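You operate a simulated robot arm through the tools that you are given. There is no shell and no other tool. Be economical: measure what you need, move in short steps, check, and stop when the job is done.

You are at the controls of a simulated robot arm. One attempt, no reset.

Task
Scrape the old crust out of the wax pot and put in a fresh cake.
Fine: heat off and wait for FIRM before you scrape; lid on the mat meanwhile, paddle back in the holder, lid on again. What is to be rubbed or washed off counts as gone when no trace of it is left.

It is judged by the outcome, as a careful person would: the job done as asked, and still so three seconds after it is handed in. It fails if anything else is knocked over, pushed out of place, dropped, spilled or broken. Lids that push on must go on centred and level and be pressed home; caps that screw on are set level and turned clockwise until they are tight.

Robot
A 7-joint arm with a two-finger parallel gripper, fixed in place. Base frame: the origin is at the foot of the arm, x ahead of it, y to its left, z up; the work surface is at about z = 80.2. Lengths are in cm, angles in degrees, forces in N, time in s.
With the tool pointing down near the work surface it reaches from about 34 to 78 cm from the base axis. Its first joint turns from -166.0 to 166.0 degrees. Payload 3.91 kg.
The tool frame sits at the grasp point between the pads (the TCP): z along the fingers, y along the line on which they close. The tips reach 3 cm beyond it. The gripper opens to 11 cm. The fingers are 2 cm wide and 1 cm thick; the gripper's body (4.8 by 11.2 cm) begins 5.5 cm behind the TCP.
Orientation is that of the tool frame in the base frame, as a unit quaternion [x, y, z, w]. With the fingers straight down and closing along the base's y, the tool's x points along the base's -x, its y along +y and its z along -z.

Tools
- The arm moves only by the tool step_arm. Its argument "series" is a list that holds one entry, the list of rows, each a list of 7 numbers: the shift along the base's x, y, z in cm, then the turn, a rotation vector about the base's x, y, z in degrees, then the gripper command, from -1 (shut) to 1 (fully open), values between in proportion. In form: [[[x, y, z, ax, ay, az, hand], ...]]. A call has 1 to 12 rows; each row shifts and turns the commanded pose from where the row before left it. A row lasts 0.2 s, in which the tool goes at most 5 cm and 8.6 degrees; a call with a longer step from one row to the next is refused whole, and so is a gripper value outside its range. Where a pose cannot be reached the arm comes as near as it can. A force on the tool above 40 N (or 10 N above the force at the start of the call, whichever is more), or a blocked arm, ends the call early, and 0.2 s more pass. The fingers move at their own pace (about 15.3 cm/s each) and stop on an object; they squeeze with about 44 N. The grip force told is the motor's: it shows also when the fingers shut on nothing. Time passes only in rows, and 0.2 s behind the last, so rows that do not move let the fingers close. The reply holds the time, the measured pose of the TCP, the force on the tool along the base axes, the opening and the grip force, in the units named above and with some noise, with the torque about the TCP (base axes, N m) and any sound that the robot's microphone picked up, and new pictures: "views" is both (left out), scene, wrist or none.
- Cameras (640 x 400 px; columns grow to the right, rows downward): "scene" is fixed at [22.19, 50.14, 160.83]; the picture's right is [-0.84, -0.54, 0.00], its down [-0.43, 0.67, -0.60] and it looks along [0.32, -0.51, -0.80] (base axes); focal length 276 px, centre (320, 200). "wrist" rides on the gripper at [7.7, 0.7, -11.4] in the tool frame; the picture's right is [-0.09, 1.00, 0.00], its down [-0.80, -0.07, -0.59] and it looks along [-0.59, -0.05, 0.80] (tool axes); focal length 270 px, centre (320, 200). There is no depth. A picture from a camera that has moved, and an enlarged one, comes with that camera's place and axes in the base frame and with its lens.
- slide_trunk(by): slides the trunk up (or, below 0, down) by that many cm; the arm rides with it, the base frame stays. It gives what a move gives, with no picture.
- close_up(camera, box): a new picture of the part [left, top, right, bottom] of that camera's present view, enlarged. No time passes.
- finish_job(): hands the job in; it is judged then, once.

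Work in short steps. Places have to be worked out from the pictures, the camera data and where the tool is seen: move nearer, look again, correct. Check each grasp and each placing, and mend what went wrong. You have 120 turns and 200 pictures in all, those below and enlarged ones among them. Open the gripper and draw the arm clear of the work before you hand the job in, unless the task says otherwise; then end with one line.

The tools are called after "Emit:" by a JSON object that holds its "method" and its "body". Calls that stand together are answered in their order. step_arm: Moves the arm, as the interface text tells. Its arguments: {"type":"object","properties":{"series":{"type":"array","items":{"type":"array","items":{"type":"array","items":{"type":"number"}}}},"views":{"type":"string","enum":["both","scene","wrist","none"]}},"required":["series"]} The other tools are called the same way: slide_trunk (by) slides the trunk up or down; close_up (camera, box) takes an enlarged picture of a part of a camera's view; finish_job () hands the job in.

At the start:

```text
time_s: 0.0
tool_pos: [52.64, 5.48, 121.06]
tcp_rot: [0.001, 1.0, 0.0, 0.0]
wrist_force: [0.0, 0.3, 0.6]
moment: [0.03, 0.0, 0.01]
gripper_width: 11.03
grip_force: 0.1
trunk travel left (down, up): [-57.5, 3.5]
```

scene: 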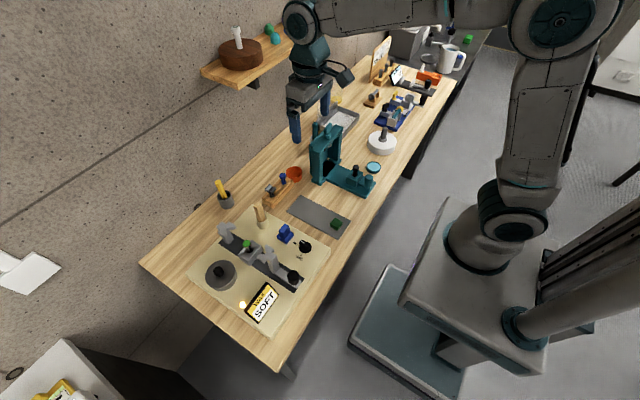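
wrist: 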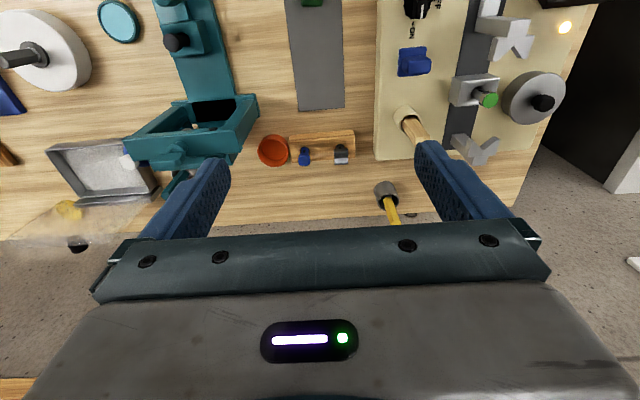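

I start by looking closer at the scene: the waxing station seems to be on the beige board at the near-left end of the bench.

Emit:
{"method": "close_up", "body": {"camera": "scene", "box": [180, 170, 360, 340]}}

Emit:
{"method": "close_up", "body": {"camera": "wrist", "box": [360, 0, 600, 240]}}

Emit:
{"method": "close_up", "body": {"camera": "scene", "box": [300, 20, 480, 200]}}

```text
2.35 times, centred on (270, 255) of scene
camera zoom: at [22.19, 50.14, 160.83], right [-0.84, -0.54, 0.0], down [-0.43, 0.67, -0.6], along [0.32, -0.51, -0.8], focal length 650 px, centre (438, 71)
```

zoom: 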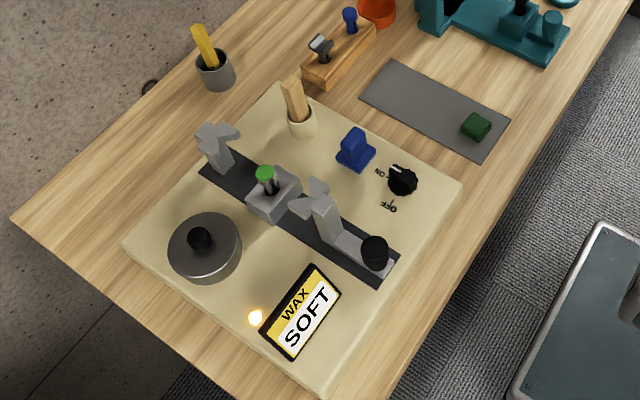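

```text
1.67 times, centred on (480, 120) of wrist
camera zoom: at [45.01, 6.12, 132.6], right [0.09, 1.0, 0.0], down [0.8, -0.07, 0.59], along [0.59, -0.05, -0.8], focal length 450 px, centre (53, 333)
```

zoom: 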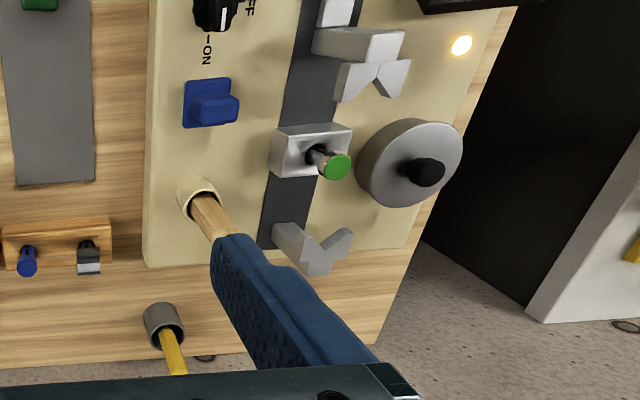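

```text
2.22 times, centred on (390, 110) of scene
camera zoom: at [22.19, 50.14, 160.83], right [-0.84, -0.54, 0.0], down [-0.43, 0.67, -0.6], along [0.32, -0.51, -0.8], focal length 614 px, centre (164, 400)
```

zoom: 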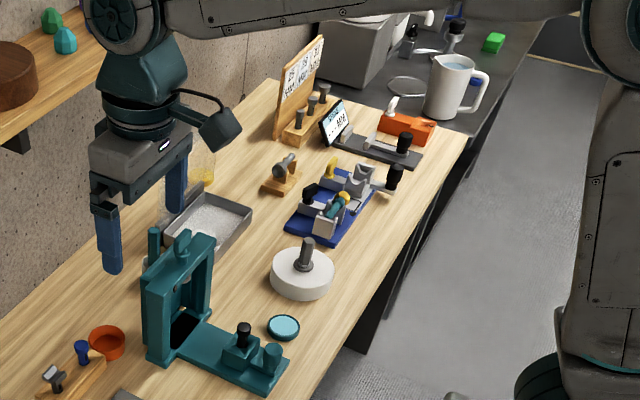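

The pot (grey lid, black knob) sits around (60,40); dial near (48,19); paddle in cream holder near (64,19); a dark green block lies on the grey mat near (44,5). I move over the station for a better look.

Emit:
{"method": "step_arm", "body": {"series": [[[0, 4, 0, 0, 0, 0, 1], [0, 4, 0, 0, 0, 0, 1], [0, 4, -2, 0, 0, 0, 1], [0, 4, -2, 0, 0, 0, 1], [0, 3, 0, 0, 0, 0, 1]]], "views": "both"}}

```text
time_s: 1.2
tool_pos: [52.84, 24.55, 117.05]
tcp_rot: [0.0, 1.0, 0.0, 0.0]
wrist_force: [-0.2, 1.1, 0.4]
moment: [-0.03, 0.0, 0.04]
gripper_width: 11.01
grip_force: 0.2
trunk travel left (down, up): [-57.5, 3.5]
camera wrist: at [45.04, 25.15, 128.55], right [0.09, 1.0, 0.0], down [0.8, -0.07, 0.59], along [0.59, -0.05, -0.8], focal length 270 px, centre (320, 200)
```

scene: 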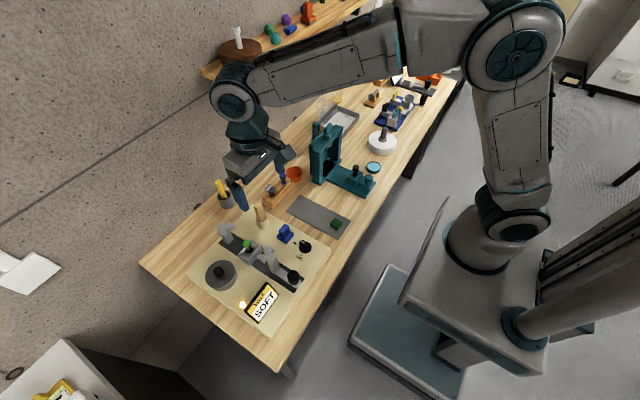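
wrist: 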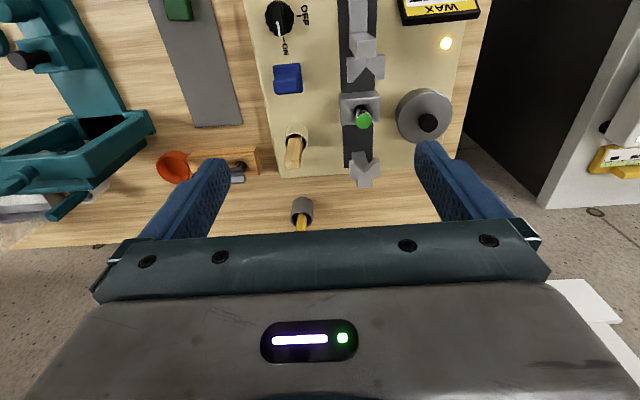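

A view from further back shows the whole station better; I pull back toward the base.

Emit:
{"method": "step_arm", "body": {"series": [[[-4, 1, -3, 0, 0, 0, 1], [-4, 1, -3, 0, 0, 0, 1], [-3, 1, -3, 0, 0, 0, 1]]], "views": "wrist"}}

Emit:
{"method": "close_up", "body": {"camera": "wrist", "box": [140, 0, 480, 215]}}

```text
refused: row 1 steps farther than a row can; nothing moved
```

```text
1.86 times, centred on (310, 108) of wrist
camera zoom: at [45.04, 25.15, 128.55], right [0.09, 1.0, 0.0], down [0.8, -0.07, 0.59], along [0.59, -0.05, -0.8], focal length 503 px, centre (339, 372)
```

zoom: 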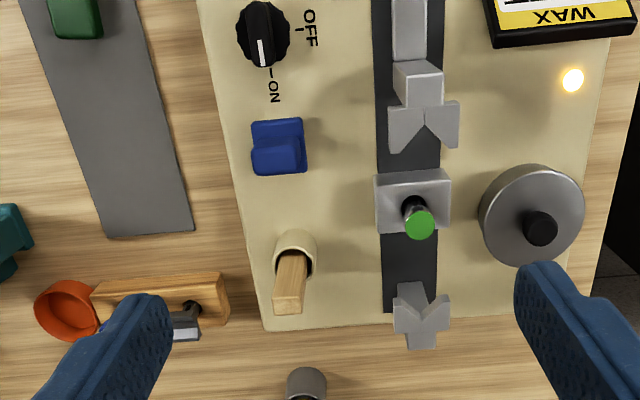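

Emit:
{"method": "step_arm", "body": {"series": [[[-4, 0, -2.5, 0, 0, 0, 1], [-4, 0, -2.5, 0, 0, 0, 1], [-3, 0, -3, 0, 0, 0, 1], [-3, 0, -3, 0, 0, 0, 1]]], "views": "wrist"}}

Emit:
{"method": "close_up", "body": {"camera": "wrist", "box": [100, 40, 340, 220]}}

Emit:
{"method": "close_up", "body": {"camera": "wrist", "box": [300, 40, 540, 220]}}

```text
time_s: 2.2
tool_pos: [38.76, 24.42, 106.03]
tcp_rot: [0.001, 1.0, 0.001, 0.001]
wrist_force: [0.1, 0.1, -0.9]
moment: [-0.01, -0.01, -0.01]
gripper_width: 11.01
grip_force: 0.1
trunk travel left (down, up): [-57.5, 3.5]
camera wrist: at [30.98, 25.1, 117.51], right [0.09, 1.0, 0.0], down [0.8, -0.07, 0.6], along [0.59, -0.05, -0.8], focal length 270 px, centre (320, 200)
```

wrist: 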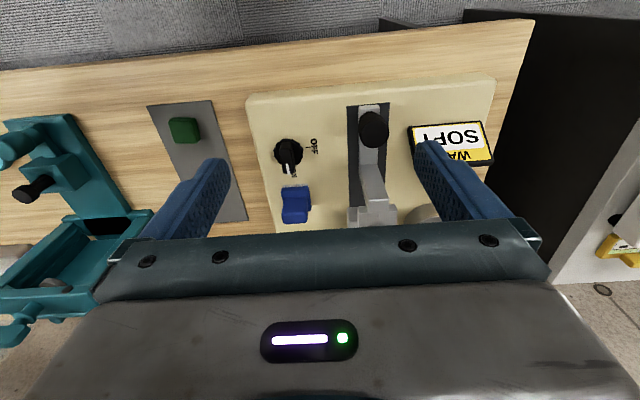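

```text
2.22 times, centred on (220, 130) of wrist
camera zoom: at [30.98, 25.1, 117.51], right [0.09, 1.0, 0.0], down [0.8, -0.07, 0.6], along [0.59, -0.05, -0.8], focal length 601 px, centre (542, 356)
```

zoom: 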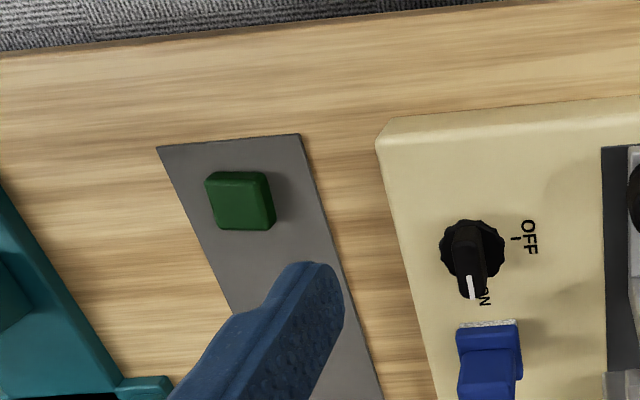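

```text
2.22 times, centred on (420, 130) of wrist
camera zoom: at [30.98, 25.1, 117.51], right [0.09, 1.0, 0.0], down [0.8, -0.07, 0.6], along [0.59, -0.05, -0.8], focal length 601 px, centre (98, 356)
```

zoom: 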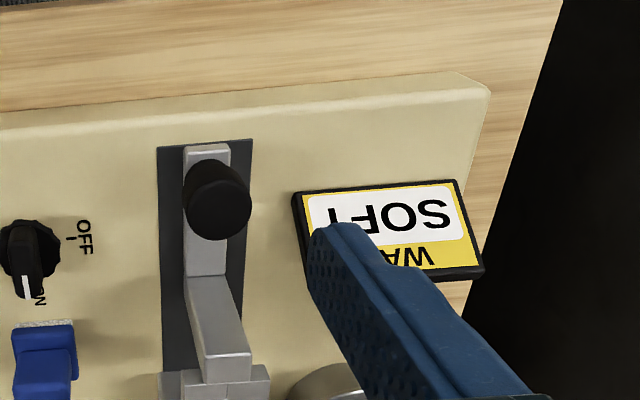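

The dial points to ON (+x); OFF is +y, so it needs a +90° turn. I go above it for a closer look.

Emit:
{"method": "step_arm", "body": {"series": [[[3, -2, -3, 0, 0, 0, 1], [3, -2, -3, 0, 0, 0, 1], [2.6, -1.2, -3.5, 0, 0, 0, 1], [0, 0, -1.5, 0, 0, 0, -0.2]]], "views": "both"}}

Emit:
{"method": "close_up", "body": {"camera": "wrist", "box": [220, 20, 420, 180]}}

```text
time_s: 3.2
tool_pos: [47.38, 19.41, 95.03]
tcp_rot: [0.001, 1.0, -0.001, 0.0]
wrist_force: [0.4, 0.5, 0.6]
moment: [-0.02, -0.01, 0.01]
gripper_width: 4.39
grip_force: 0.1
trunk travel left (down, up): [-57.5, 3.5]
camera wrist: at [39.62, 19.96, 106.61], right [0.09, 1.0, 0.0], down [0.8, -0.07, 0.59], along [0.59, -0.05, -0.8], focal length 270 px, centre (320, 200)
```

scene: 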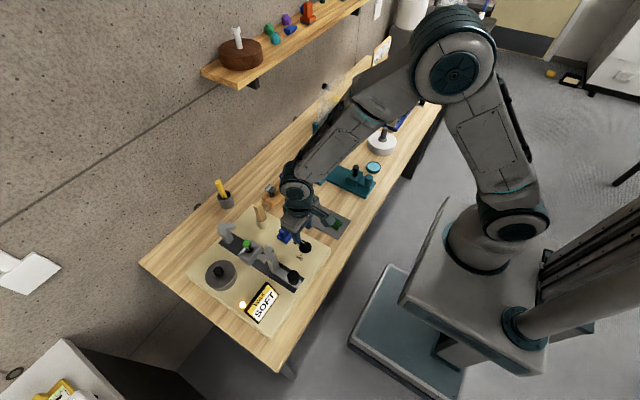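
wrist: 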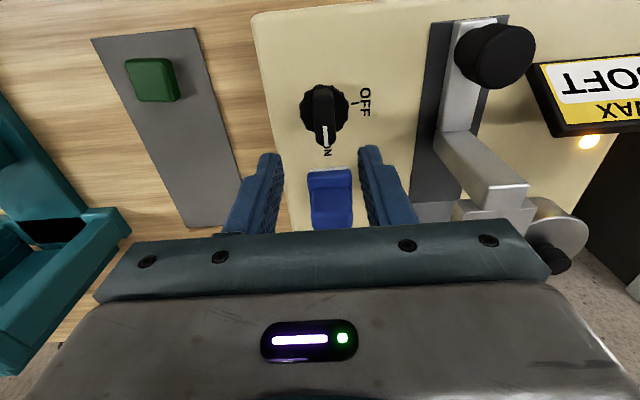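

```text
2.50 times, centred on (320, 100) of wrist
camera zoom: at [39.62, 19.96, 106.61], right [0.09, 1.0, 0.0], down [0.8, -0.07, 0.59], along [0.59, -0.05, -0.8], focal length 676 px, centre (320, 450)
```

zoom: 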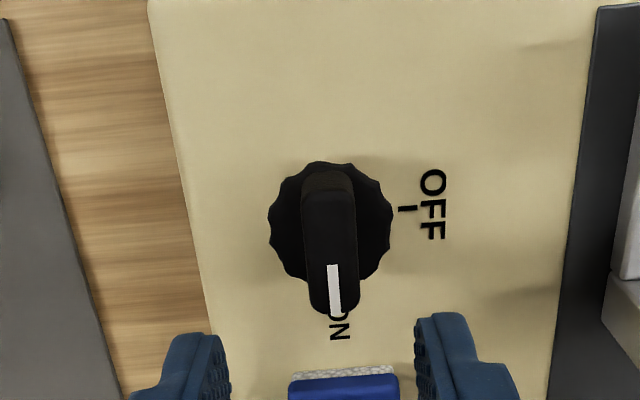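

Knob centre is at about (47.0,19.7) with a ~1.6 cm wing along x. I centre, open to ~6 cm and lower in steps.

Emit:
{"method": "step_arm", "body": {"series": [[[-0.35, 0.25, 0, 0, 0, 0, 0.1], [0, 0, -3, 0, 0, 0, 0.1], [0, 0, -2.5, 0, 0, 0, 0.1], [0, 0, -1.5, 0, 0, 0, 0.1]]], "views": "both"}}

Emit:
{"method": "close_up", "body": {"camera": "wrist", "box": [220, 60, 420, 220]}}

Emit:
{"method": "close_up", "body": {"camera": "scene", "box": [240, 190, 360, 290]}}

```text
time_s: 4.2
tool_pos: [47.07, 19.51, 88.09]
tcp_rot: [0.0, 1.0, 0.0, 0.0]
wrist_force: [1.0, -0.7, -0.3]
moment: [0.03, 0.03, 0.0]
gripper_width: 6.08
grip_force: 0.0
trunk travel left (down, up): [-57.5, 3.5]
camera wrist: at [39.31, 20.23, 99.6], right [0.09, 1.0, 0.0], down [0.8, -0.07, 0.59], along [0.59, -0.05, -0.8], focal length 270 px, centre (320, 200)
```

scene: 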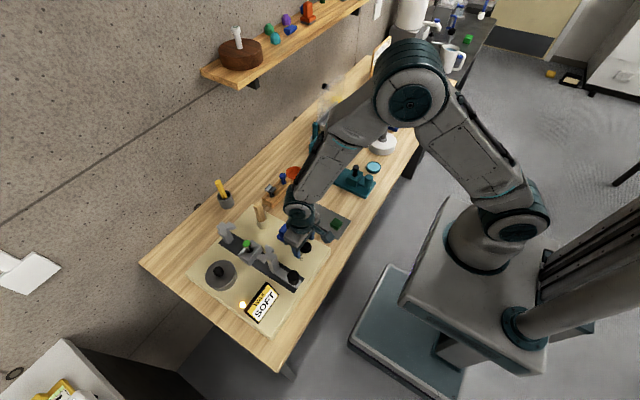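
wrist: 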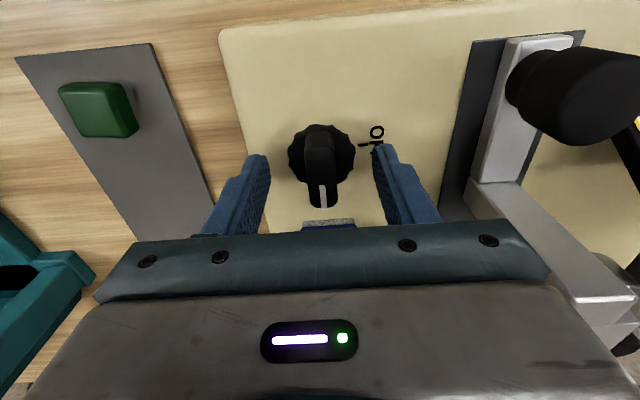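

```text
2.50 times, centred on (320, 140) of wrist
camera zoom: at [39.31, 20.23, 99.6], right [0.09, 1.0, 0.0], down [0.8, -0.07, 0.59], along [0.59, -0.05, -0.8], focal length 676 px, centre (320, 350)
```

zoom: 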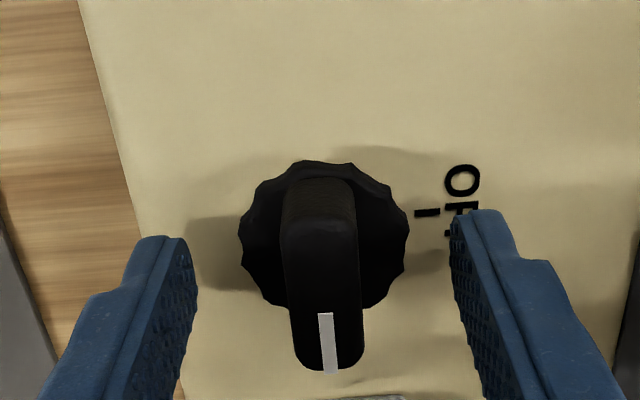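

```text
4.00 times, centred on (300, 240) of scene
camera zoom: at [22.19, 50.14, 160.83], right [-0.84, -0.54, 0.0], down [-0.43, 0.67, -0.6], along [0.32, -0.51, -0.8], focal length 1104 px, centre (400, 40)
```

zoom: 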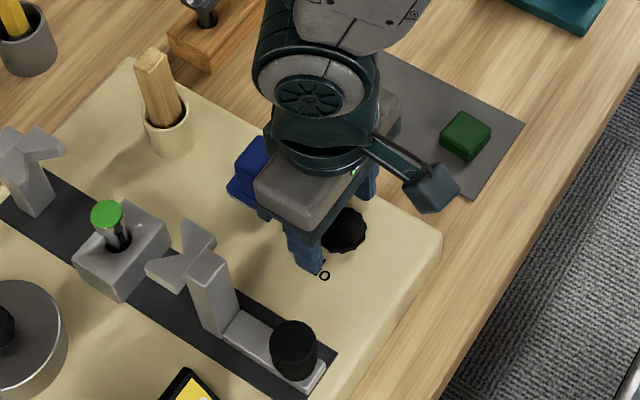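

The combination of views puts the knob at about (46.5,19.5), disc top ~85. I shift, lower slightly and close on it.

Emit:
{"method": "step_arm", "body": {"series": [[[-0.5, 0.0, -0.5, 0, 0, 0, 0.1], [0, 0, 0, 0, 0, 0, -0.4], [0, 0, 0, 0, 0, 0, -1], [0, 0, 0, 0, 0, 0, -1]]], "views": "wrist"}}

Emit:
{"method": "close_up", "body": {"camera": "wrist", "box": [220, 60, 420, 220]}}

```text
time_s: 5.2
tool_pos: [46.48, 19.65, 87.58]
tcp_rot: [-0.001, 1.0, 0.0, 0.0]
wrist_force: [0.9, 6.4, -1.8]
moment: [0.46, -0.41, -0.03]
gripper_width: 3.78
grip_force: 45.3
trunk travel left (down, up): [-57.5, 3.5]
camera wrist: at [38.76, 20.35, 99.1], right [0.09, 1.0, 0.0], down [0.8, -0.07, 0.59], along [0.59, -0.05, -0.8], focal length 270 px, centre (320, 200)
```

wrist: 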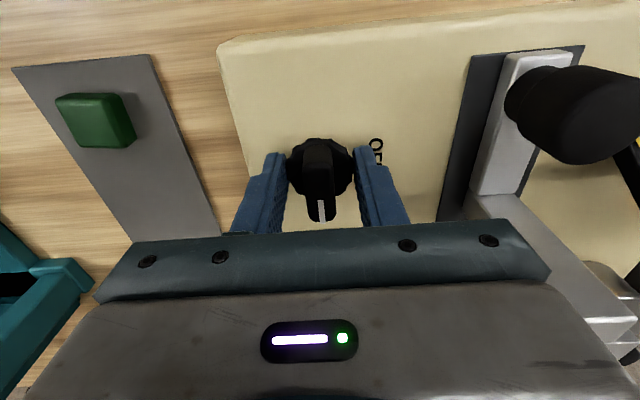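

```text
2.50 times, centred on (320, 140) of wrist
camera zoom: at [38.76, 20.35, 99.1], right [0.09, 1.0, 0.0], down [0.8, -0.07, 0.59], along [0.59, -0.05, -0.8], focal length 676 px, centre (320, 350)
```

zoom: 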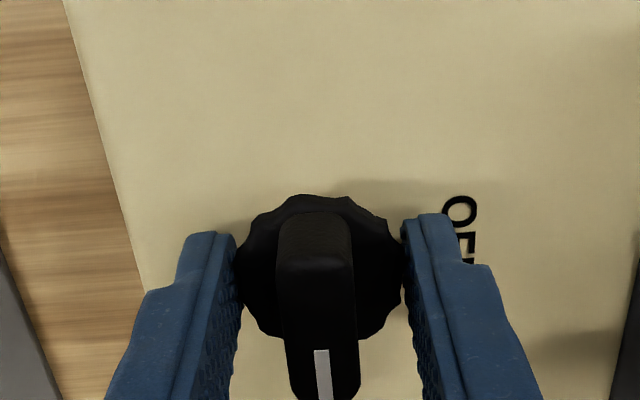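

The fingers grip the dial's disc (3.78 cm). I turn it +90° about z in small rows.

Emit:
{"method": "step_arm", "body": {"series": [[[0, 0.1, 0, 0, 0, 8, -1], [0, 0, 0, 0, 0, 8.2, -1], [0, 0, 0, 0, 0, 8.2, -1], [0, 0, 0, 0, 0, 8.2, -1], [0, 0, 0, 0, 0, 8.2, -1], [0, 0, 0, 0, 0, 8.2, -1], [0, 0, 0, 0, 0, 8.2, -1], [0, 0, 0, 0, 0, 8.2, -1], [0, 0, 0, 0, 0, 8.2, -1], [0, 0, 0, 0, 0, 8.2, -1], [0, 0, 0, 0, 0, 8.2, -1]]], "views": "both"}}

Emit:
{"method": "close_up", "body": {"camera": "scene", "box": [220, 200, 340, 330]}}

```text
time_s: 7.6
tool_pos: [46.47, 19.7, 87.6]
tcp_rot: [0.707, -0.707, 0.0, 0.001]
wrist_force: [4.6, 6.7, 7.1]
moment: [0.0, 0.16, -0.16]
gripper_width: 3.76
grip_force: 45.3
trunk travel left (down, up): [-57.5, 3.5]
camera wrist: at [45.83, 11.95, 99.1], right [-1.0, 0.09, 0.0], down [0.07, 0.8, 0.59], along [0.05, 0.59, -0.8], focal length 270 px, centre (320, 200)
```

scene: 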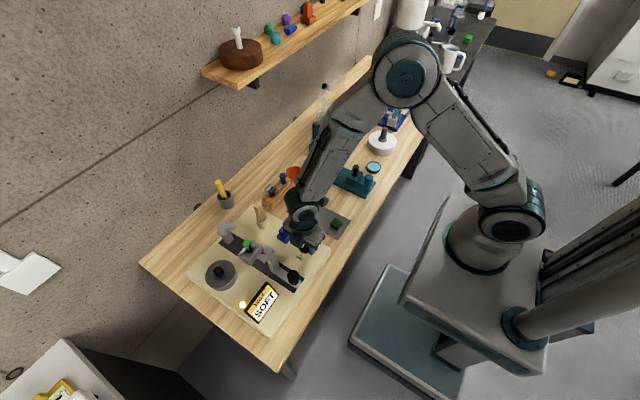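
wrist: 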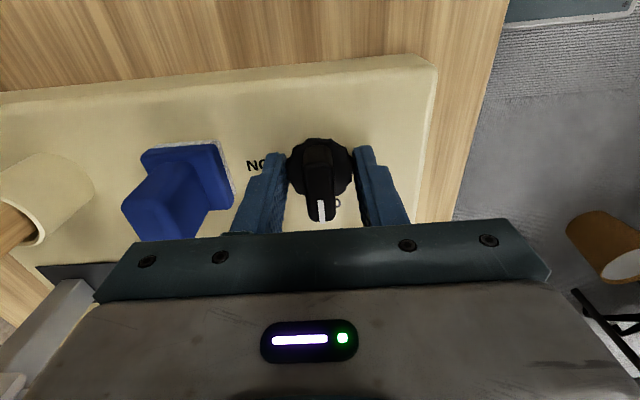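

```text
3.08 times, centred on (280, 265) of scene
camera zoom: at [22.19, 50.14, 160.83], right [-0.84, -0.54, 0.0], down [-0.43, 0.67, -0.6], along [0.32, -0.51, -0.8], focal length 850 px, centre (443, 0)
```

zoom: 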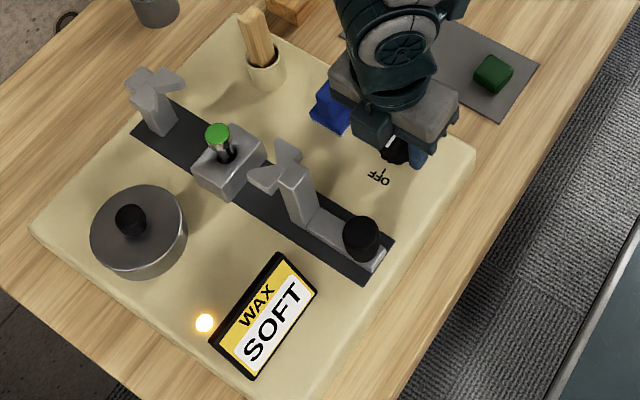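

I release and lift to see where the pointer and the lamp stand.

Emit:
{"method": "step_arm", "body": {"series": [[[0, 0, 0, 0, 0, 0, 0.1], [0, 0, 2, 0, 0, 0, 0.1], [0, 0, 4, 0, 0, 0, 0.1], [0, 0, 3, 0, 0, 0, 0.1]]], "views": "wrist"}}

Emit:
{"method": "close_up", "body": {"camera": "scene", "box": [220, 200, 340, 330]}}

Emit:
{"method": "close_up", "body": {"camera": "wrist", "box": [220, 40, 420, 200]}}

```text
time_s: 8.6
tool_pos: [46.5, 19.6, 96.55]
tcp_rot: [-0.707, 0.708, 0.001, 0.0]
wrist_force: [-0.3, -0.5, 0.2]
moment: [-0.02, 0.03, 0.04]
gripper_width: 6.04
grip_force: 0.0
trunk travel left (down, up): [-57.5, 3.5]
camera wrist: at [45.7, 11.85, 108.13], right [-1.0, 0.09, 0.0], down [0.07, 0.8, 0.59], along [0.05, 0.59, -0.8], focal length 270 px, centre (320, 200)
```

wrist: 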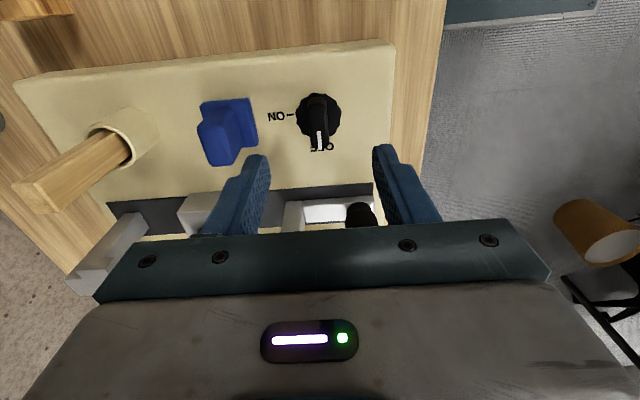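

```text
3.08 times, centred on (280, 265) of scene
camera zoom: at [22.19, 50.14, 160.83], right [-0.84, -0.54, 0.0], down [-0.43, 0.67, -0.6], along [0.32, -0.51, -0.8], focal length 850 px, centre (443, 0)
```

zoom: 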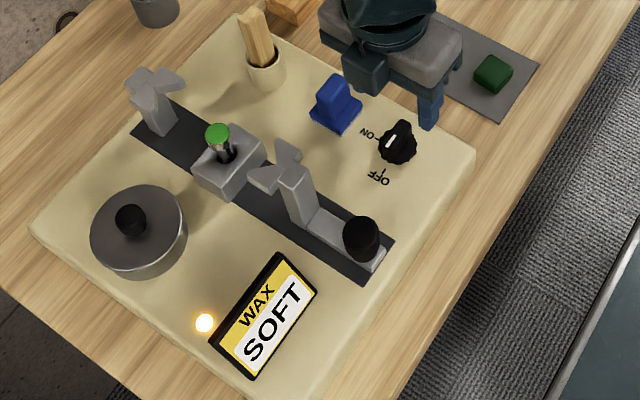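

```text
2.50 times, centred on (320, 120) of wrist
camera zoom: at [45.7, 11.85, 108.13], right [-1.0, 0.09, 0.0], down [0.07, 0.8, 0.59], along [0.05, 0.59, -0.8], focal length 676 px, centre (320, 400)
```

zoom: 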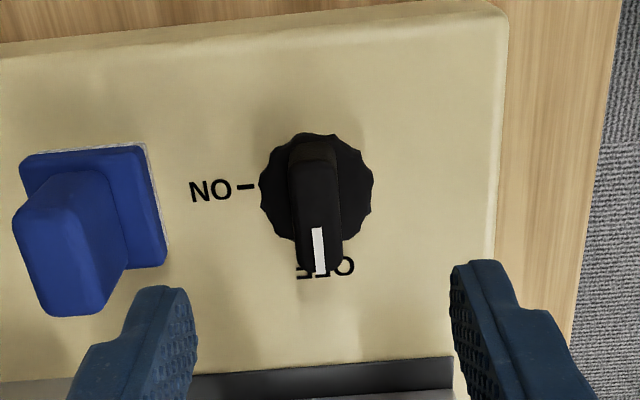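

The pointer now stands at OFF; the lamp/sign may lag as the wax cools. I turn the wrist back while rising and move toward the pot to look at it.

Emit:
{"method": "step_arm", "body": {"series": [[[0, 0, 3, 0, 0, -8.2, 0.1], [0, 0, 3, 0, 0, -8.2, 0.1], [0, 0, 3, 0, 0, -8.2, 0.1], [0, 2, 2, 0, 0, -8.2, 0.1], [0, 2, 0, 0, 0, -8.2, 0.1], [0, 2, 0, 0, 0, -8.2, 0.1], [0, 2, 0, 0, 0, -8.2, 0.1], [1, 2, 0, 0, 0, -8.2, 0.1], [1, 2, 0, 0, 0, -8.2, 0.1], [1, 2, 0, 0, 0, -8.2, 0.1], [1, 2, 0, 0, 0, -8, 0.1]]], "views": "both"}}

Emit:
{"method": "close_up", "body": {"camera": "scene", "box": [180, 200, 340, 340]}}

Emit:
{"method": "close_up", "body": {"camera": "wrist", "box": [240, 60, 440, 220]}}

```text
time_s: 11.0
tool_pos: [50.4, 35.71, 107.74]
tcp_rot: [0.001, 1.0, 0.0, 0.0]
wrist_force: [-0.7, 0.1, 0.6]
moment: [-0.02, 0.01, 0.0]
gripper_width: 6.05
grip_force: 0.1
trunk travel left (down, up): [-57.5, 3.5]
camera wrist: at [42.82, 36.39, 119.12], right [0.09, 1.0, 0.0], down [0.8, -0.07, 0.59], along [0.59, -0.05, -0.8], focal length 270 px, centre (320, 200)
```

scene: 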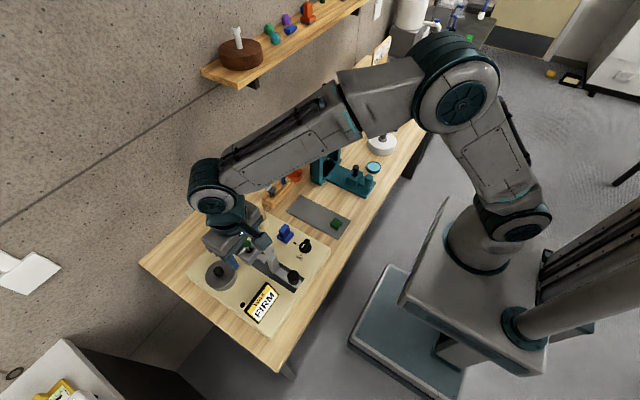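
wrist: 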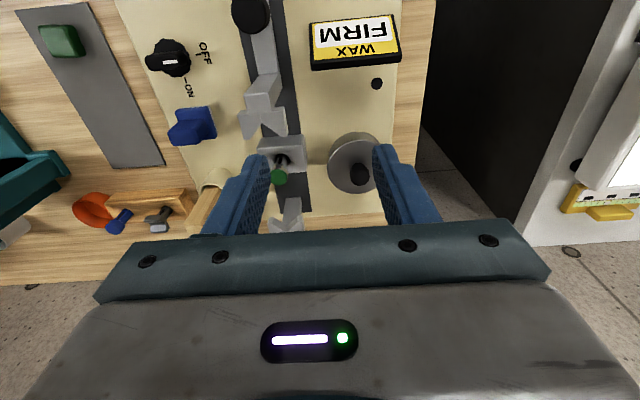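

```text
2.86 times, centred on (260, 270) of scene
camera zoom: at [22.19, 50.14, 160.83], right [-0.84, -0.54, 0.0], down [-0.43, 0.67, -0.6], along [0.32, -0.51, -0.8], focal length 789 px, centre (491, 0)
```

zoom: 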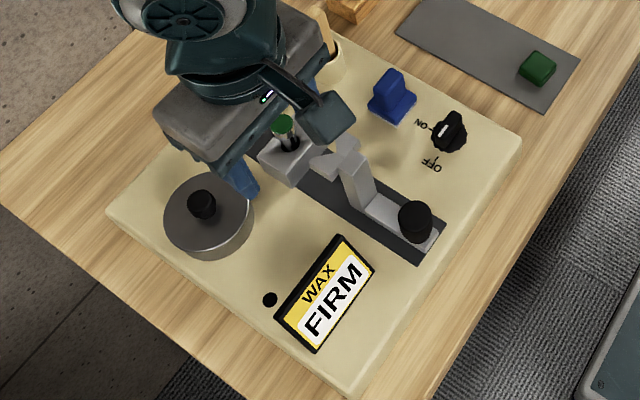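

```text
2.50 times, centred on (340, 140) of wrist
camera zoom: at [42.82, 36.39, 119.12], right [0.09, 1.0, 0.0], down [0.8, -0.07, 0.59], along [0.59, -0.05, -0.8], focal length 676 px, centre (270, 350)
```

zoom: 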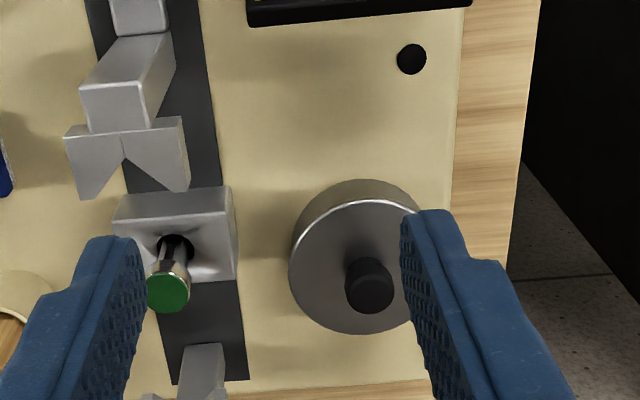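

The sign reads FIRM and the lamp is out. The lid knob triangulates to about (59.6, 39.9), top z≈92. I move above it.

Emit:
{"method": "step_arm", "body": {"series": [[[3, 1.5, -1.5, 0, 0, 0, 0.1], [3, 1.5, -2, 0, 0, 0, 0.1], [3, 1.2, -2, 0, 0, 0, 0], [0, 0, -2, 0, 0, 0, 0]]], "views": "both"}}

Emit:
{"method": "close_up", "body": {"camera": "wrist", "box": [220, 60, 420, 220]}}

Emit:
{"method": "close_up", "body": {"camera": "scene", "box": [180, 210, 300, 310]}}

```text
time_s: 12.0
tool_pos: [59.52, 39.9, 100.19]
tcp_rot: [0.001, 1.0, 0.0, 0.0]
wrist_force: [0.6, -0.1, -0.6]
moment: [-0.02, -0.03, 0.02]
gripper_width: 5.52
grip_force: 0.0
trunk travel left (down, up): [-57.5, 3.5]
camera wrist: at [51.72, 40.57, 111.64], right [0.09, 1.0, 0.0], down [0.8, -0.07, 0.59], along [0.59, -0.05, -0.8], focal length 270 px, centre (320, 200)
```

scene: 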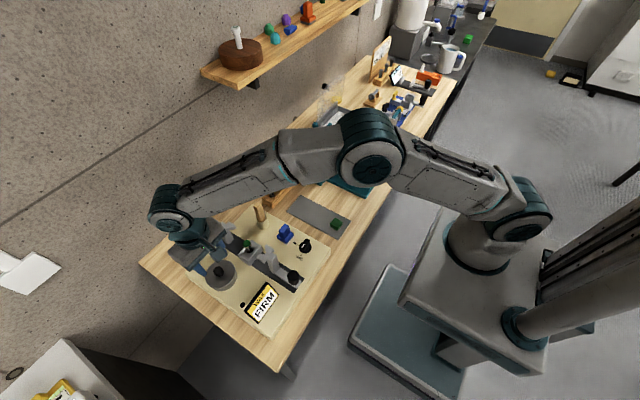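
wrist: 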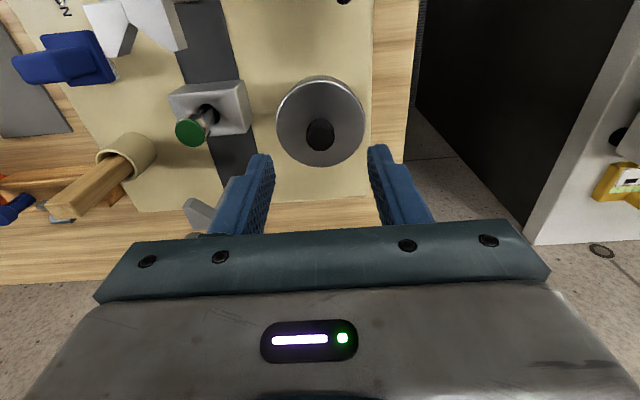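

```text
2.50 times, centred on (320, 140) of wrist
camera zoom: at [51.72, 40.57, 111.64], right [0.09, 1.0, 0.0], down [0.8, -0.07, 0.59], along [0.59, -0.05, -0.8], focal length 676 px, centre (320, 350)
```

zoom: 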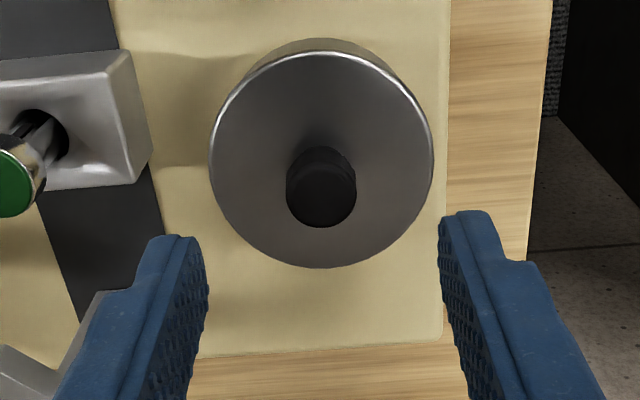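

```text
4.00 times, centred on (240, 260) of scene
camera zoom: at [22.19, 50.14, 160.83], right [-0.84, -0.54, 0.0], down [-0.43, 0.67, -0.6], along [0.32, -0.51, -0.8], focal length 1104 px, centre (640, -40)
```

zoom: 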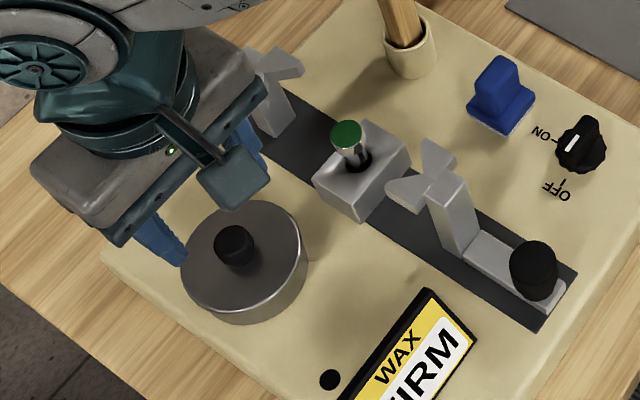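

The lid centre is at about (60.4, 39.85), disc top ~88.5, knob top ~91.5. I correct x and descend so the pads straddle the knob.

Emit:
{"method": "step_arm", "body": {"series": [[[0.9, 0, -3, 0, 0, 0, 0], [0, 0, -3, 0, 0, 0, 0], [0, 0, -1.8, 0, 0, 0, 0]]], "views": "wrist"}}

Emit:
{"method": "close_up", "body": {"camera": "scene", "box": [180, 210, 300, 310]}}

Emit:
{"method": "close_up", "body": {"camera": "wrist", "box": [220, 80, 420, 240]}}

```text
time_s: 12.8
tool_pos: [60.27, 39.94, 92.42]
tcp_rot: [0.0, 1.0, 0.001, -0.001]
wrist_force: [0.6, 0.6, 0.6]
moment: [-0.04, 0.01, -0.03]
gripper_width: 5.5
grip_force: 0.1
trunk travel left (down, up): [-57.5, 3.5]
camera wrist: at [52.54, 40.54, 103.81], right [0.09, 1.0, 0.0], down [0.8, -0.07, 0.59], along [0.59, -0.05, -0.8], focal length 270 px, centre (320, 200)
```

wrist: 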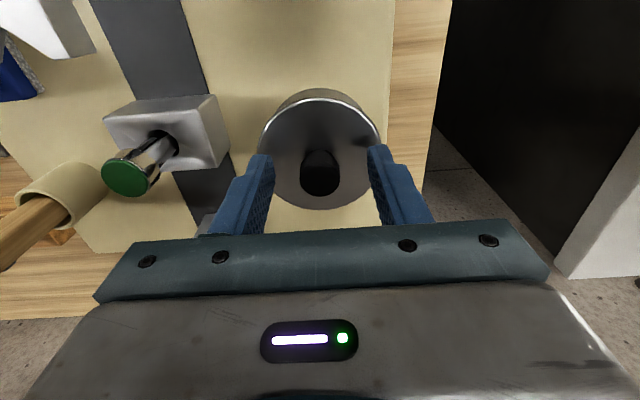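

```text
4.00 times, centred on (240, 260) of scene
camera zoom: at [22.19, 50.14, 160.83], right [-0.84, -0.54, 0.0], down [-0.43, 0.67, -0.6], along [0.32, -0.51, -0.8], focal length 1104 px, centre (640, -40)
```

zoom: 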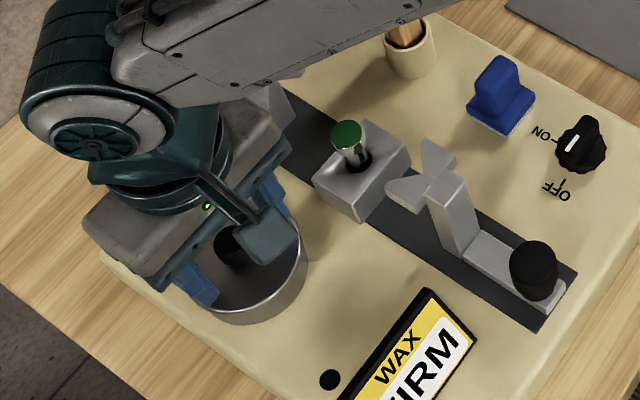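

```text
2.50 times, centred on (320, 160) of wrist
camera zoom: at [52.54, 40.54, 103.81], right [0.09, 1.0, 0.0], down [0.8, -0.07, 0.59], along [0.59, -0.05, -0.8], focal length 676 px, centre (320, 300)
```

zoom: 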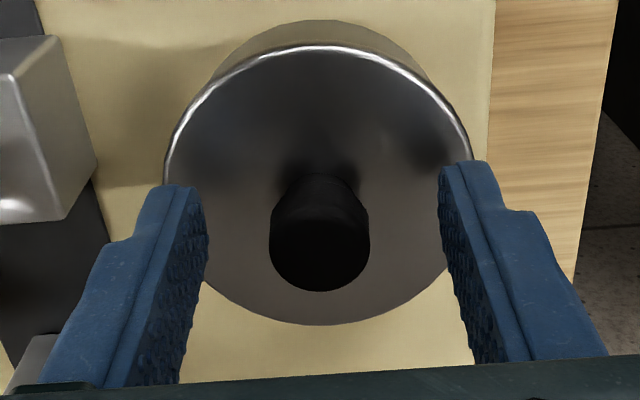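

Re-triangulating gives the lid a bit lower and further: centre (61.3,39.7), disc top ~86.7, knob top ~89. I shift and lower, watching force.

Emit:
{"method": "step_arm", "body": {"series": [[[0.8, -0.15, -1, 0, 0, 0, 0], [0, 0, -0.8, 0, 0, 0, 0], [0, 0, 0, 0, 0, 0, 0]]], "views": "wrist"}}

Emit:
{"method": "close_up", "body": {"camera": "wrist", "box": [220, 80, 420, 240]}}

```text
time_s: 13.6
tool_pos: [61.13, 39.74, 91.29]
tcp_rot: [-0.001, 1.0, 0.003, 0.005]
wrist_force: [3.2, 3.2, 36.0]
moment: [-0.61, 0.09, -0.03]
gripper_width: 5.51
grip_force: 0.5
trunk travel left (down, up): [-57.5, 3.5]
camera wrist: at [53.29, 40.28, 102.59], right [0.09, 1.0, 0.01], down [0.8, -0.07, 0.6], along [0.6, -0.05, -0.8], focal length 270 px, centre (320, 200)
```

wrist: 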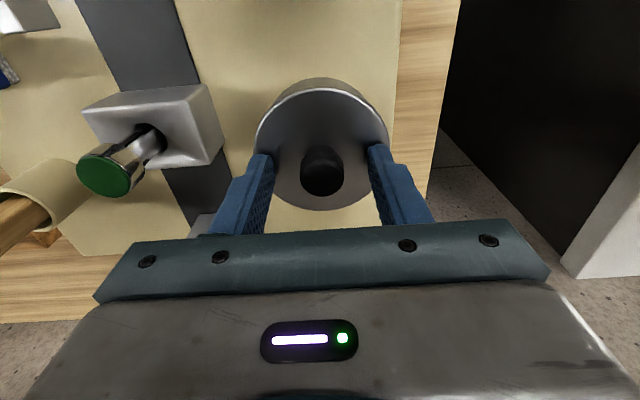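

```text
2.50 times, centred on (320, 160) of wrist
camera zoom: at [53.29, 40.28, 102.59], right [0.09, 1.0, 0.01], down [0.8, -0.07, 0.6], along [0.6, -0.05, -0.8], focal length 676 px, centre (320, 300)
```

zoom: 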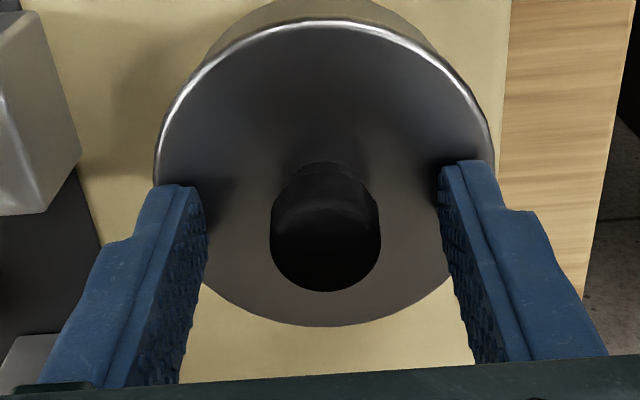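

Contact: the tips touched the lid top at z≈88.3, so my first estimate (60.35, 39.85) was right. I back off upward, shift x back, and close.

Emit:
{"method": "step_arm", "body": {"series": [[[0, 0, 1.1, 0, 0, 0, 0], [-0.8, 0.1, 0, 0, 0, 0, 0], [0, 0, 0, 0, 0, 0, -0.4], [0, 0, 0, 0, 0, 0, -1], [0, 0, 0, 0, 0, 0, -1]]], "views": "wrist"}}

Emit:
{"method": "close_up", "body": {"camera": "wrist", "box": [220, 80, 420, 240]}}

```text
time_s: 14.8
tool_pos: [60.23, 39.84, 91.52]
tcp_rot: [0.001, 1.0, 0.0, 0.0]
wrist_force: [0.0, -0.1, 0.1]
moment: [0.03, 0.04, -0.01]
gripper_width: 2.15
grip_force: 43.8
trunk travel left (down, up): [-57.5, 3.5]
camera wrist: at [52.65, 40.46, 103.07], right [0.09, 1.0, 0.0], down [0.8, -0.07, 0.59], along [0.59, -0.05, -0.8], focal length 270 px, centre (320, 200)
```

wrist: 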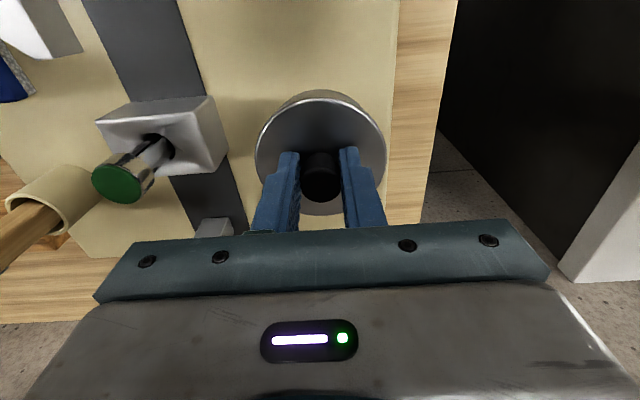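

```text
2.50 times, centred on (320, 160) of wrist
camera zoom: at [52.65, 40.46, 103.07], right [0.09, 1.0, 0.0], down [0.8, -0.07, 0.59], along [0.59, -0.05, -0.8], focal length 676 px, centre (320, 300)
```

zoom: 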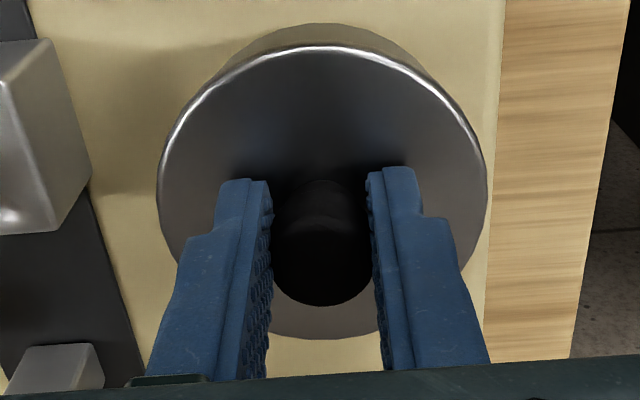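

The knob is held (2.15 cm). Seat reference: TCP (60.23, 39.84, 91.52). I lift straight up.

Emit:
{"method": "step_arm", "body": {"series": [[[0, 0, 0.5, 0, 0, 0, -1], [0, 0, 0.5, 0, 0, 0, -1], [0, 0, 1, 0, 0, 0, -1], [0, 0, 2, 0, 0, 0, -1], [0, 0, 3, 0, 0, 0, -1], [0, 0, 4, 0, 0, 0, -1]]], "views": "both"}}

Emit:
{"method": "close_up", "body": {"camera": "scene", "box": [160, 170, 300, 310]}}

```text
time_s: 16.2
tool_pos: [60.25, 40.0, 102.69]
tcp_rot: [0.0, 1.0, 0.0, 0.0]
wrist_force: [0.0, -0.7, -0.8]
moment: [-0.04, 0.02, 0.01]
gripper_width: 2.18
grip_force: 44.2
trunk travel left (down, up): [-57.5, 3.5]
camera wrist: at [52.56, 40.55, 114.21], right [0.09, 1.0, 0.0], down [0.8, -0.07, 0.59], along [0.59, -0.05, -0.8], focal length 270 px, centre (320, 200)
```

scene: 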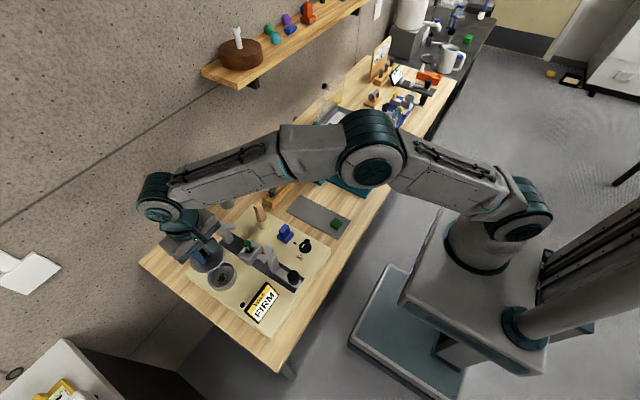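
wrist: 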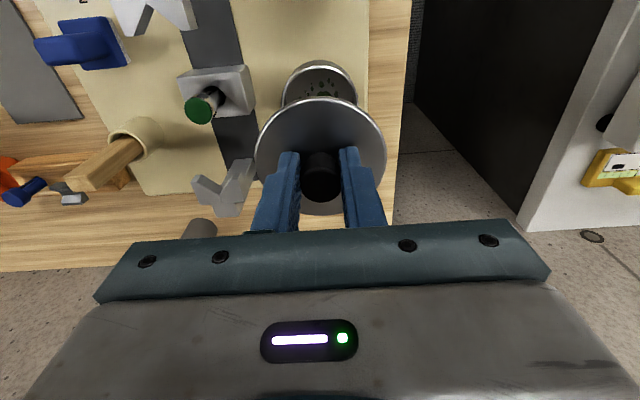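

```text
2.86 times, centred on (230, 240) of scene
camera zoom: at [22.19, 50.14, 160.83], right [-0.84, -0.54, 0.0], down [-0.43, 0.67, -0.6], along [0.32, -0.51, -0.8], focal length 789 px, centre (577, 86)
```

zoom: 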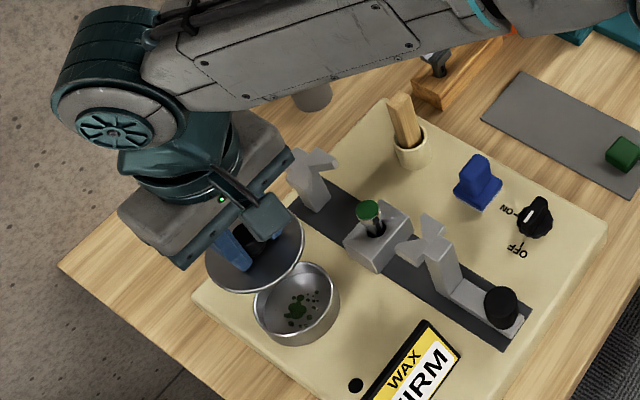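

The lid is off; green crust shows in the pot. I carry the lid level over to above the mat at about (53.5, 5).

Emit:
{"method": "step_arm", "body": {"series": [[[-0.8, -4.3, 1, 0, 0, 0, -1], [-0.8, -4.4, 1, 0, 0, 0, -1], [-0.8, -4.4, 0, 0, 0, 0, -1], [-0.9, -4.4, 0, 0, 0, 0, -1], [-0.9, -4.4, 0, 0, 0, 0, -1], [-0.9, -4.4, 0, 0, 0, 0, -1], [-0.9, -4.4, 0, 0, 0, 0, -1], [-0.9, -4.4, 0, 0, 0, 0, -1], [0, 0, -4, 0, 0, 0, -1]]], "views": "both"}}

Emit:
{"method": "close_up", "body": {"camera": "scene", "box": [240, 150, 400, 270]}}

```text
time_s: 18.2
tool_pos: [53.56, 4.58, 100.56]
tcp_rot: [-0.001, 1.0, 0.001, -0.001]
wrist_force: [0.1, -0.2, -0.6]
moment: [-0.02, -0.03, 0.02]
gripper_width: 2.17
grip_force: 43.6
trunk travel left (down, up): [-57.5, 3.5]
camera wrist: at [45.88, 5.27, 112.01], right [0.09, 1.0, 0.0], down [0.8, -0.07, 0.59], along [0.59, -0.05, -0.8], focal length 270 px, centre (320, 200)
```

scene: 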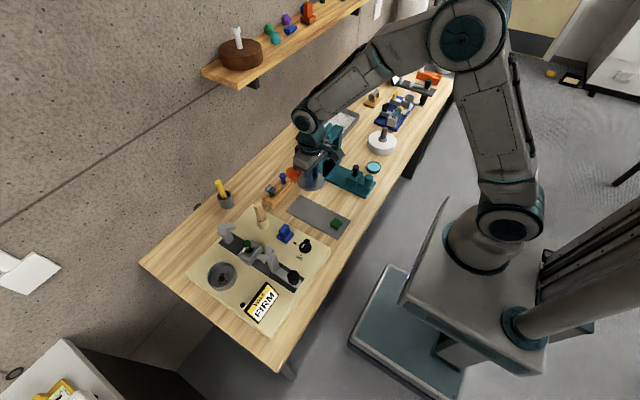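
wrist: 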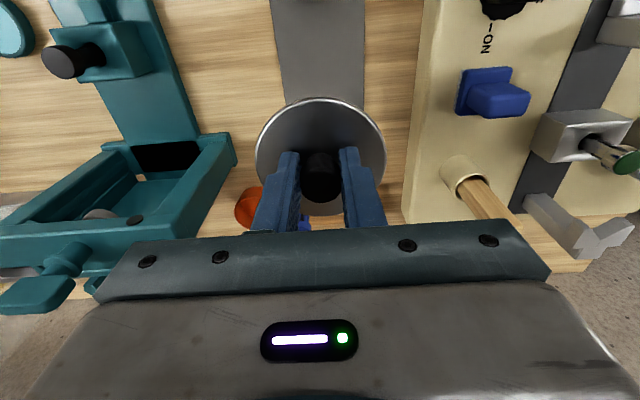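

```text
3.33 times, centred on (320, 210) of scene
camera zoom: at [22.19, 50.14, 160.83], right [-0.84, -0.54, 0.0], down [-0.43, 0.67, -0.6], along [0.32, -0.51, -0.8], focal length 920 px, centre (320, 167)
```

zoom: 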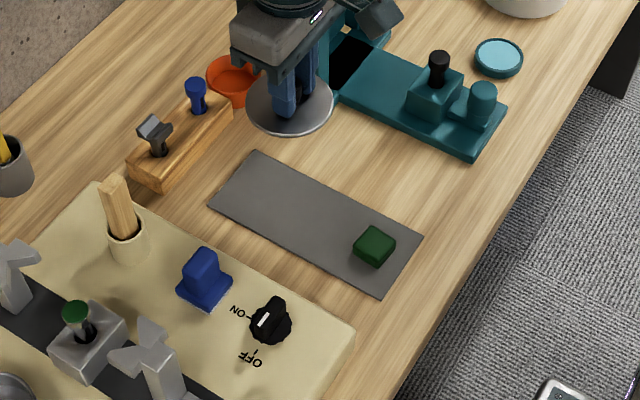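

The mat spans x 40.7–61.4, y 0.8–9.3, so I centre the lid at y≈5.05 and lower it.

Emit:
{"method": "step_arm", "body": {"series": [[[0, 0.45, -3, 0, 0, 0, -1], [0, 0, -4, 0, 0, 0, -1], [0, 0, -4, 0, 0, 0, -1], [0, 0, -2, 0, 0, 0, -1]]], "views": "wrist"}}

Emit:
{"method": "close_up", "body": {"camera": "scene", "box": [240, 150, 400, 270]}}

```text
time_s: 19.2
tool_pos: [53.64, 5.05, 87.54]
tcp_rot: [0.0, 1.0, 0.001, 0.0]
wrist_force: [-0.5, 0.8, -0.6]
moment: [-0.01, -0.02, 0.05]
gripper_width: 2.16
grip_force: 44.0
trunk travel left (down, up): [-57.5, 3.5]
camera wrist: at [45.86, 5.79, 99.04], right [0.09, 1.0, 0.0], down [0.8, -0.07, 0.59], along [0.59, -0.05, -0.8], focal length 270 px, centre (320, 200)
```

wrist: 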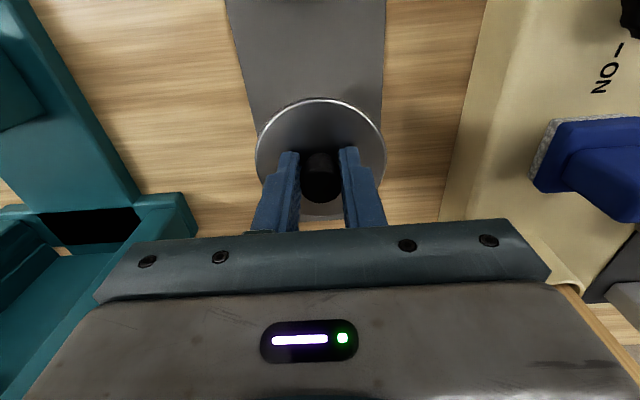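

```text
3.33 times, centred on (320, 210) of scene
camera zoom: at [22.19, 50.14, 160.83], right [-0.84, -0.54, 0.0], down [-0.43, 0.67, -0.6], along [0.32, -0.51, -0.8], focal length 920 px, centre (320, 167)
```

zoom: 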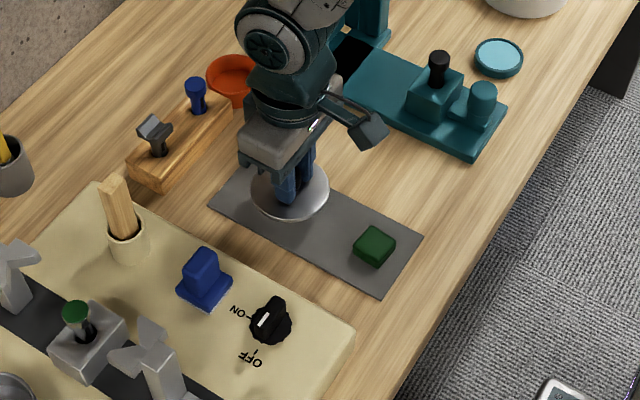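

The lid is over the mat, a few cm up. I lower in small steps until contact.

Emit:
{"method": "step_arm", "body": {"series": [[[0, 0, -0.8, 0, 0, 0, -1], [0, 0, -0.4, 0, 0, 0, -1], [0, 0, -0.4, 0, 0, 0, -1], [0, 0, -0.4, 0, 0, 0, -1]]], "views": "none"}}

```text
time_s: 20.2
tool_pos: [53.46, 5.07, 85.55]
tcp_rot: [0.0, 1.0, 0.001, 0.0]
wrist_force: [-0.1, -0.3, -1.0]
moment: [-0.03, 0.02, -0.02]
gripper_width: 2.14
grip_force: 44.4
trunk travel left (down, up): [-57.5, 3.5]
```

Still no contact; continue gently.

Emit:
{"method": "step_arm", "body": {"series": [[[0, 0, -0.3, 0, 0, 0, -1], [0, 0, -0.3, 0, 0, 0, -1], [0, 0, -0.2, 0, 0, 0, -1]]], "views": "wrist"}}

Emit:
{"method": "close_up", "body": {"camera": "scene", "box": [260, 170, 360, 250]}}

```text
time_s: 21.0
tool_pos: [53.46, 5.1, 84.94]
tcp_rot: [0.0, 1.0, 0.0, 0.0]
wrist_force: [-0.4, 0.2, -1.0]
moment: [0.0, -0.02, 0.0]
gripper_width: 2.18
grip_force: 44.0
trunk travel left (down, up): [-57.5, 3.5]
camera wrist: at [45.78, 5.82, 96.31], right [0.09, 1.0, 0.0], down [0.8, -0.07, 0.59], along [0.59, -0.05, -0.8], focal length 270 px, centre (320, 200)
```

wrist: 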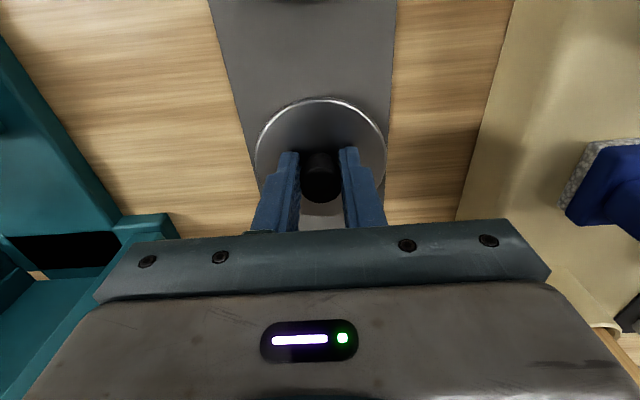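

```text
5.00 times, centred on (310, 210) of scene
camera zoom: at [22.19, 50.14, 160.83], right [-0.84, -0.54, 0.0], down [-0.43, 0.67, -0.6], along [0.32, -0.51, -0.8], focal length 1380 px, centre (370, 150)
```

zoom: 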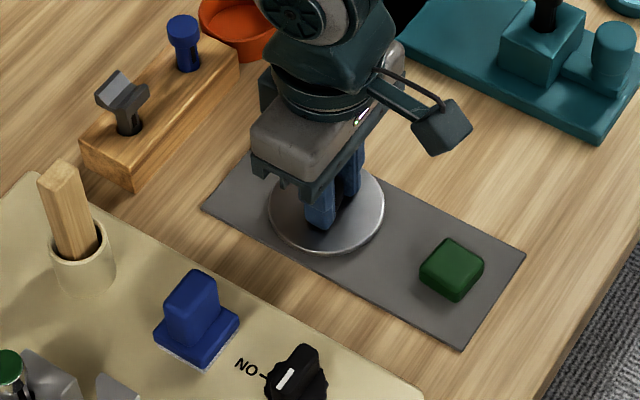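

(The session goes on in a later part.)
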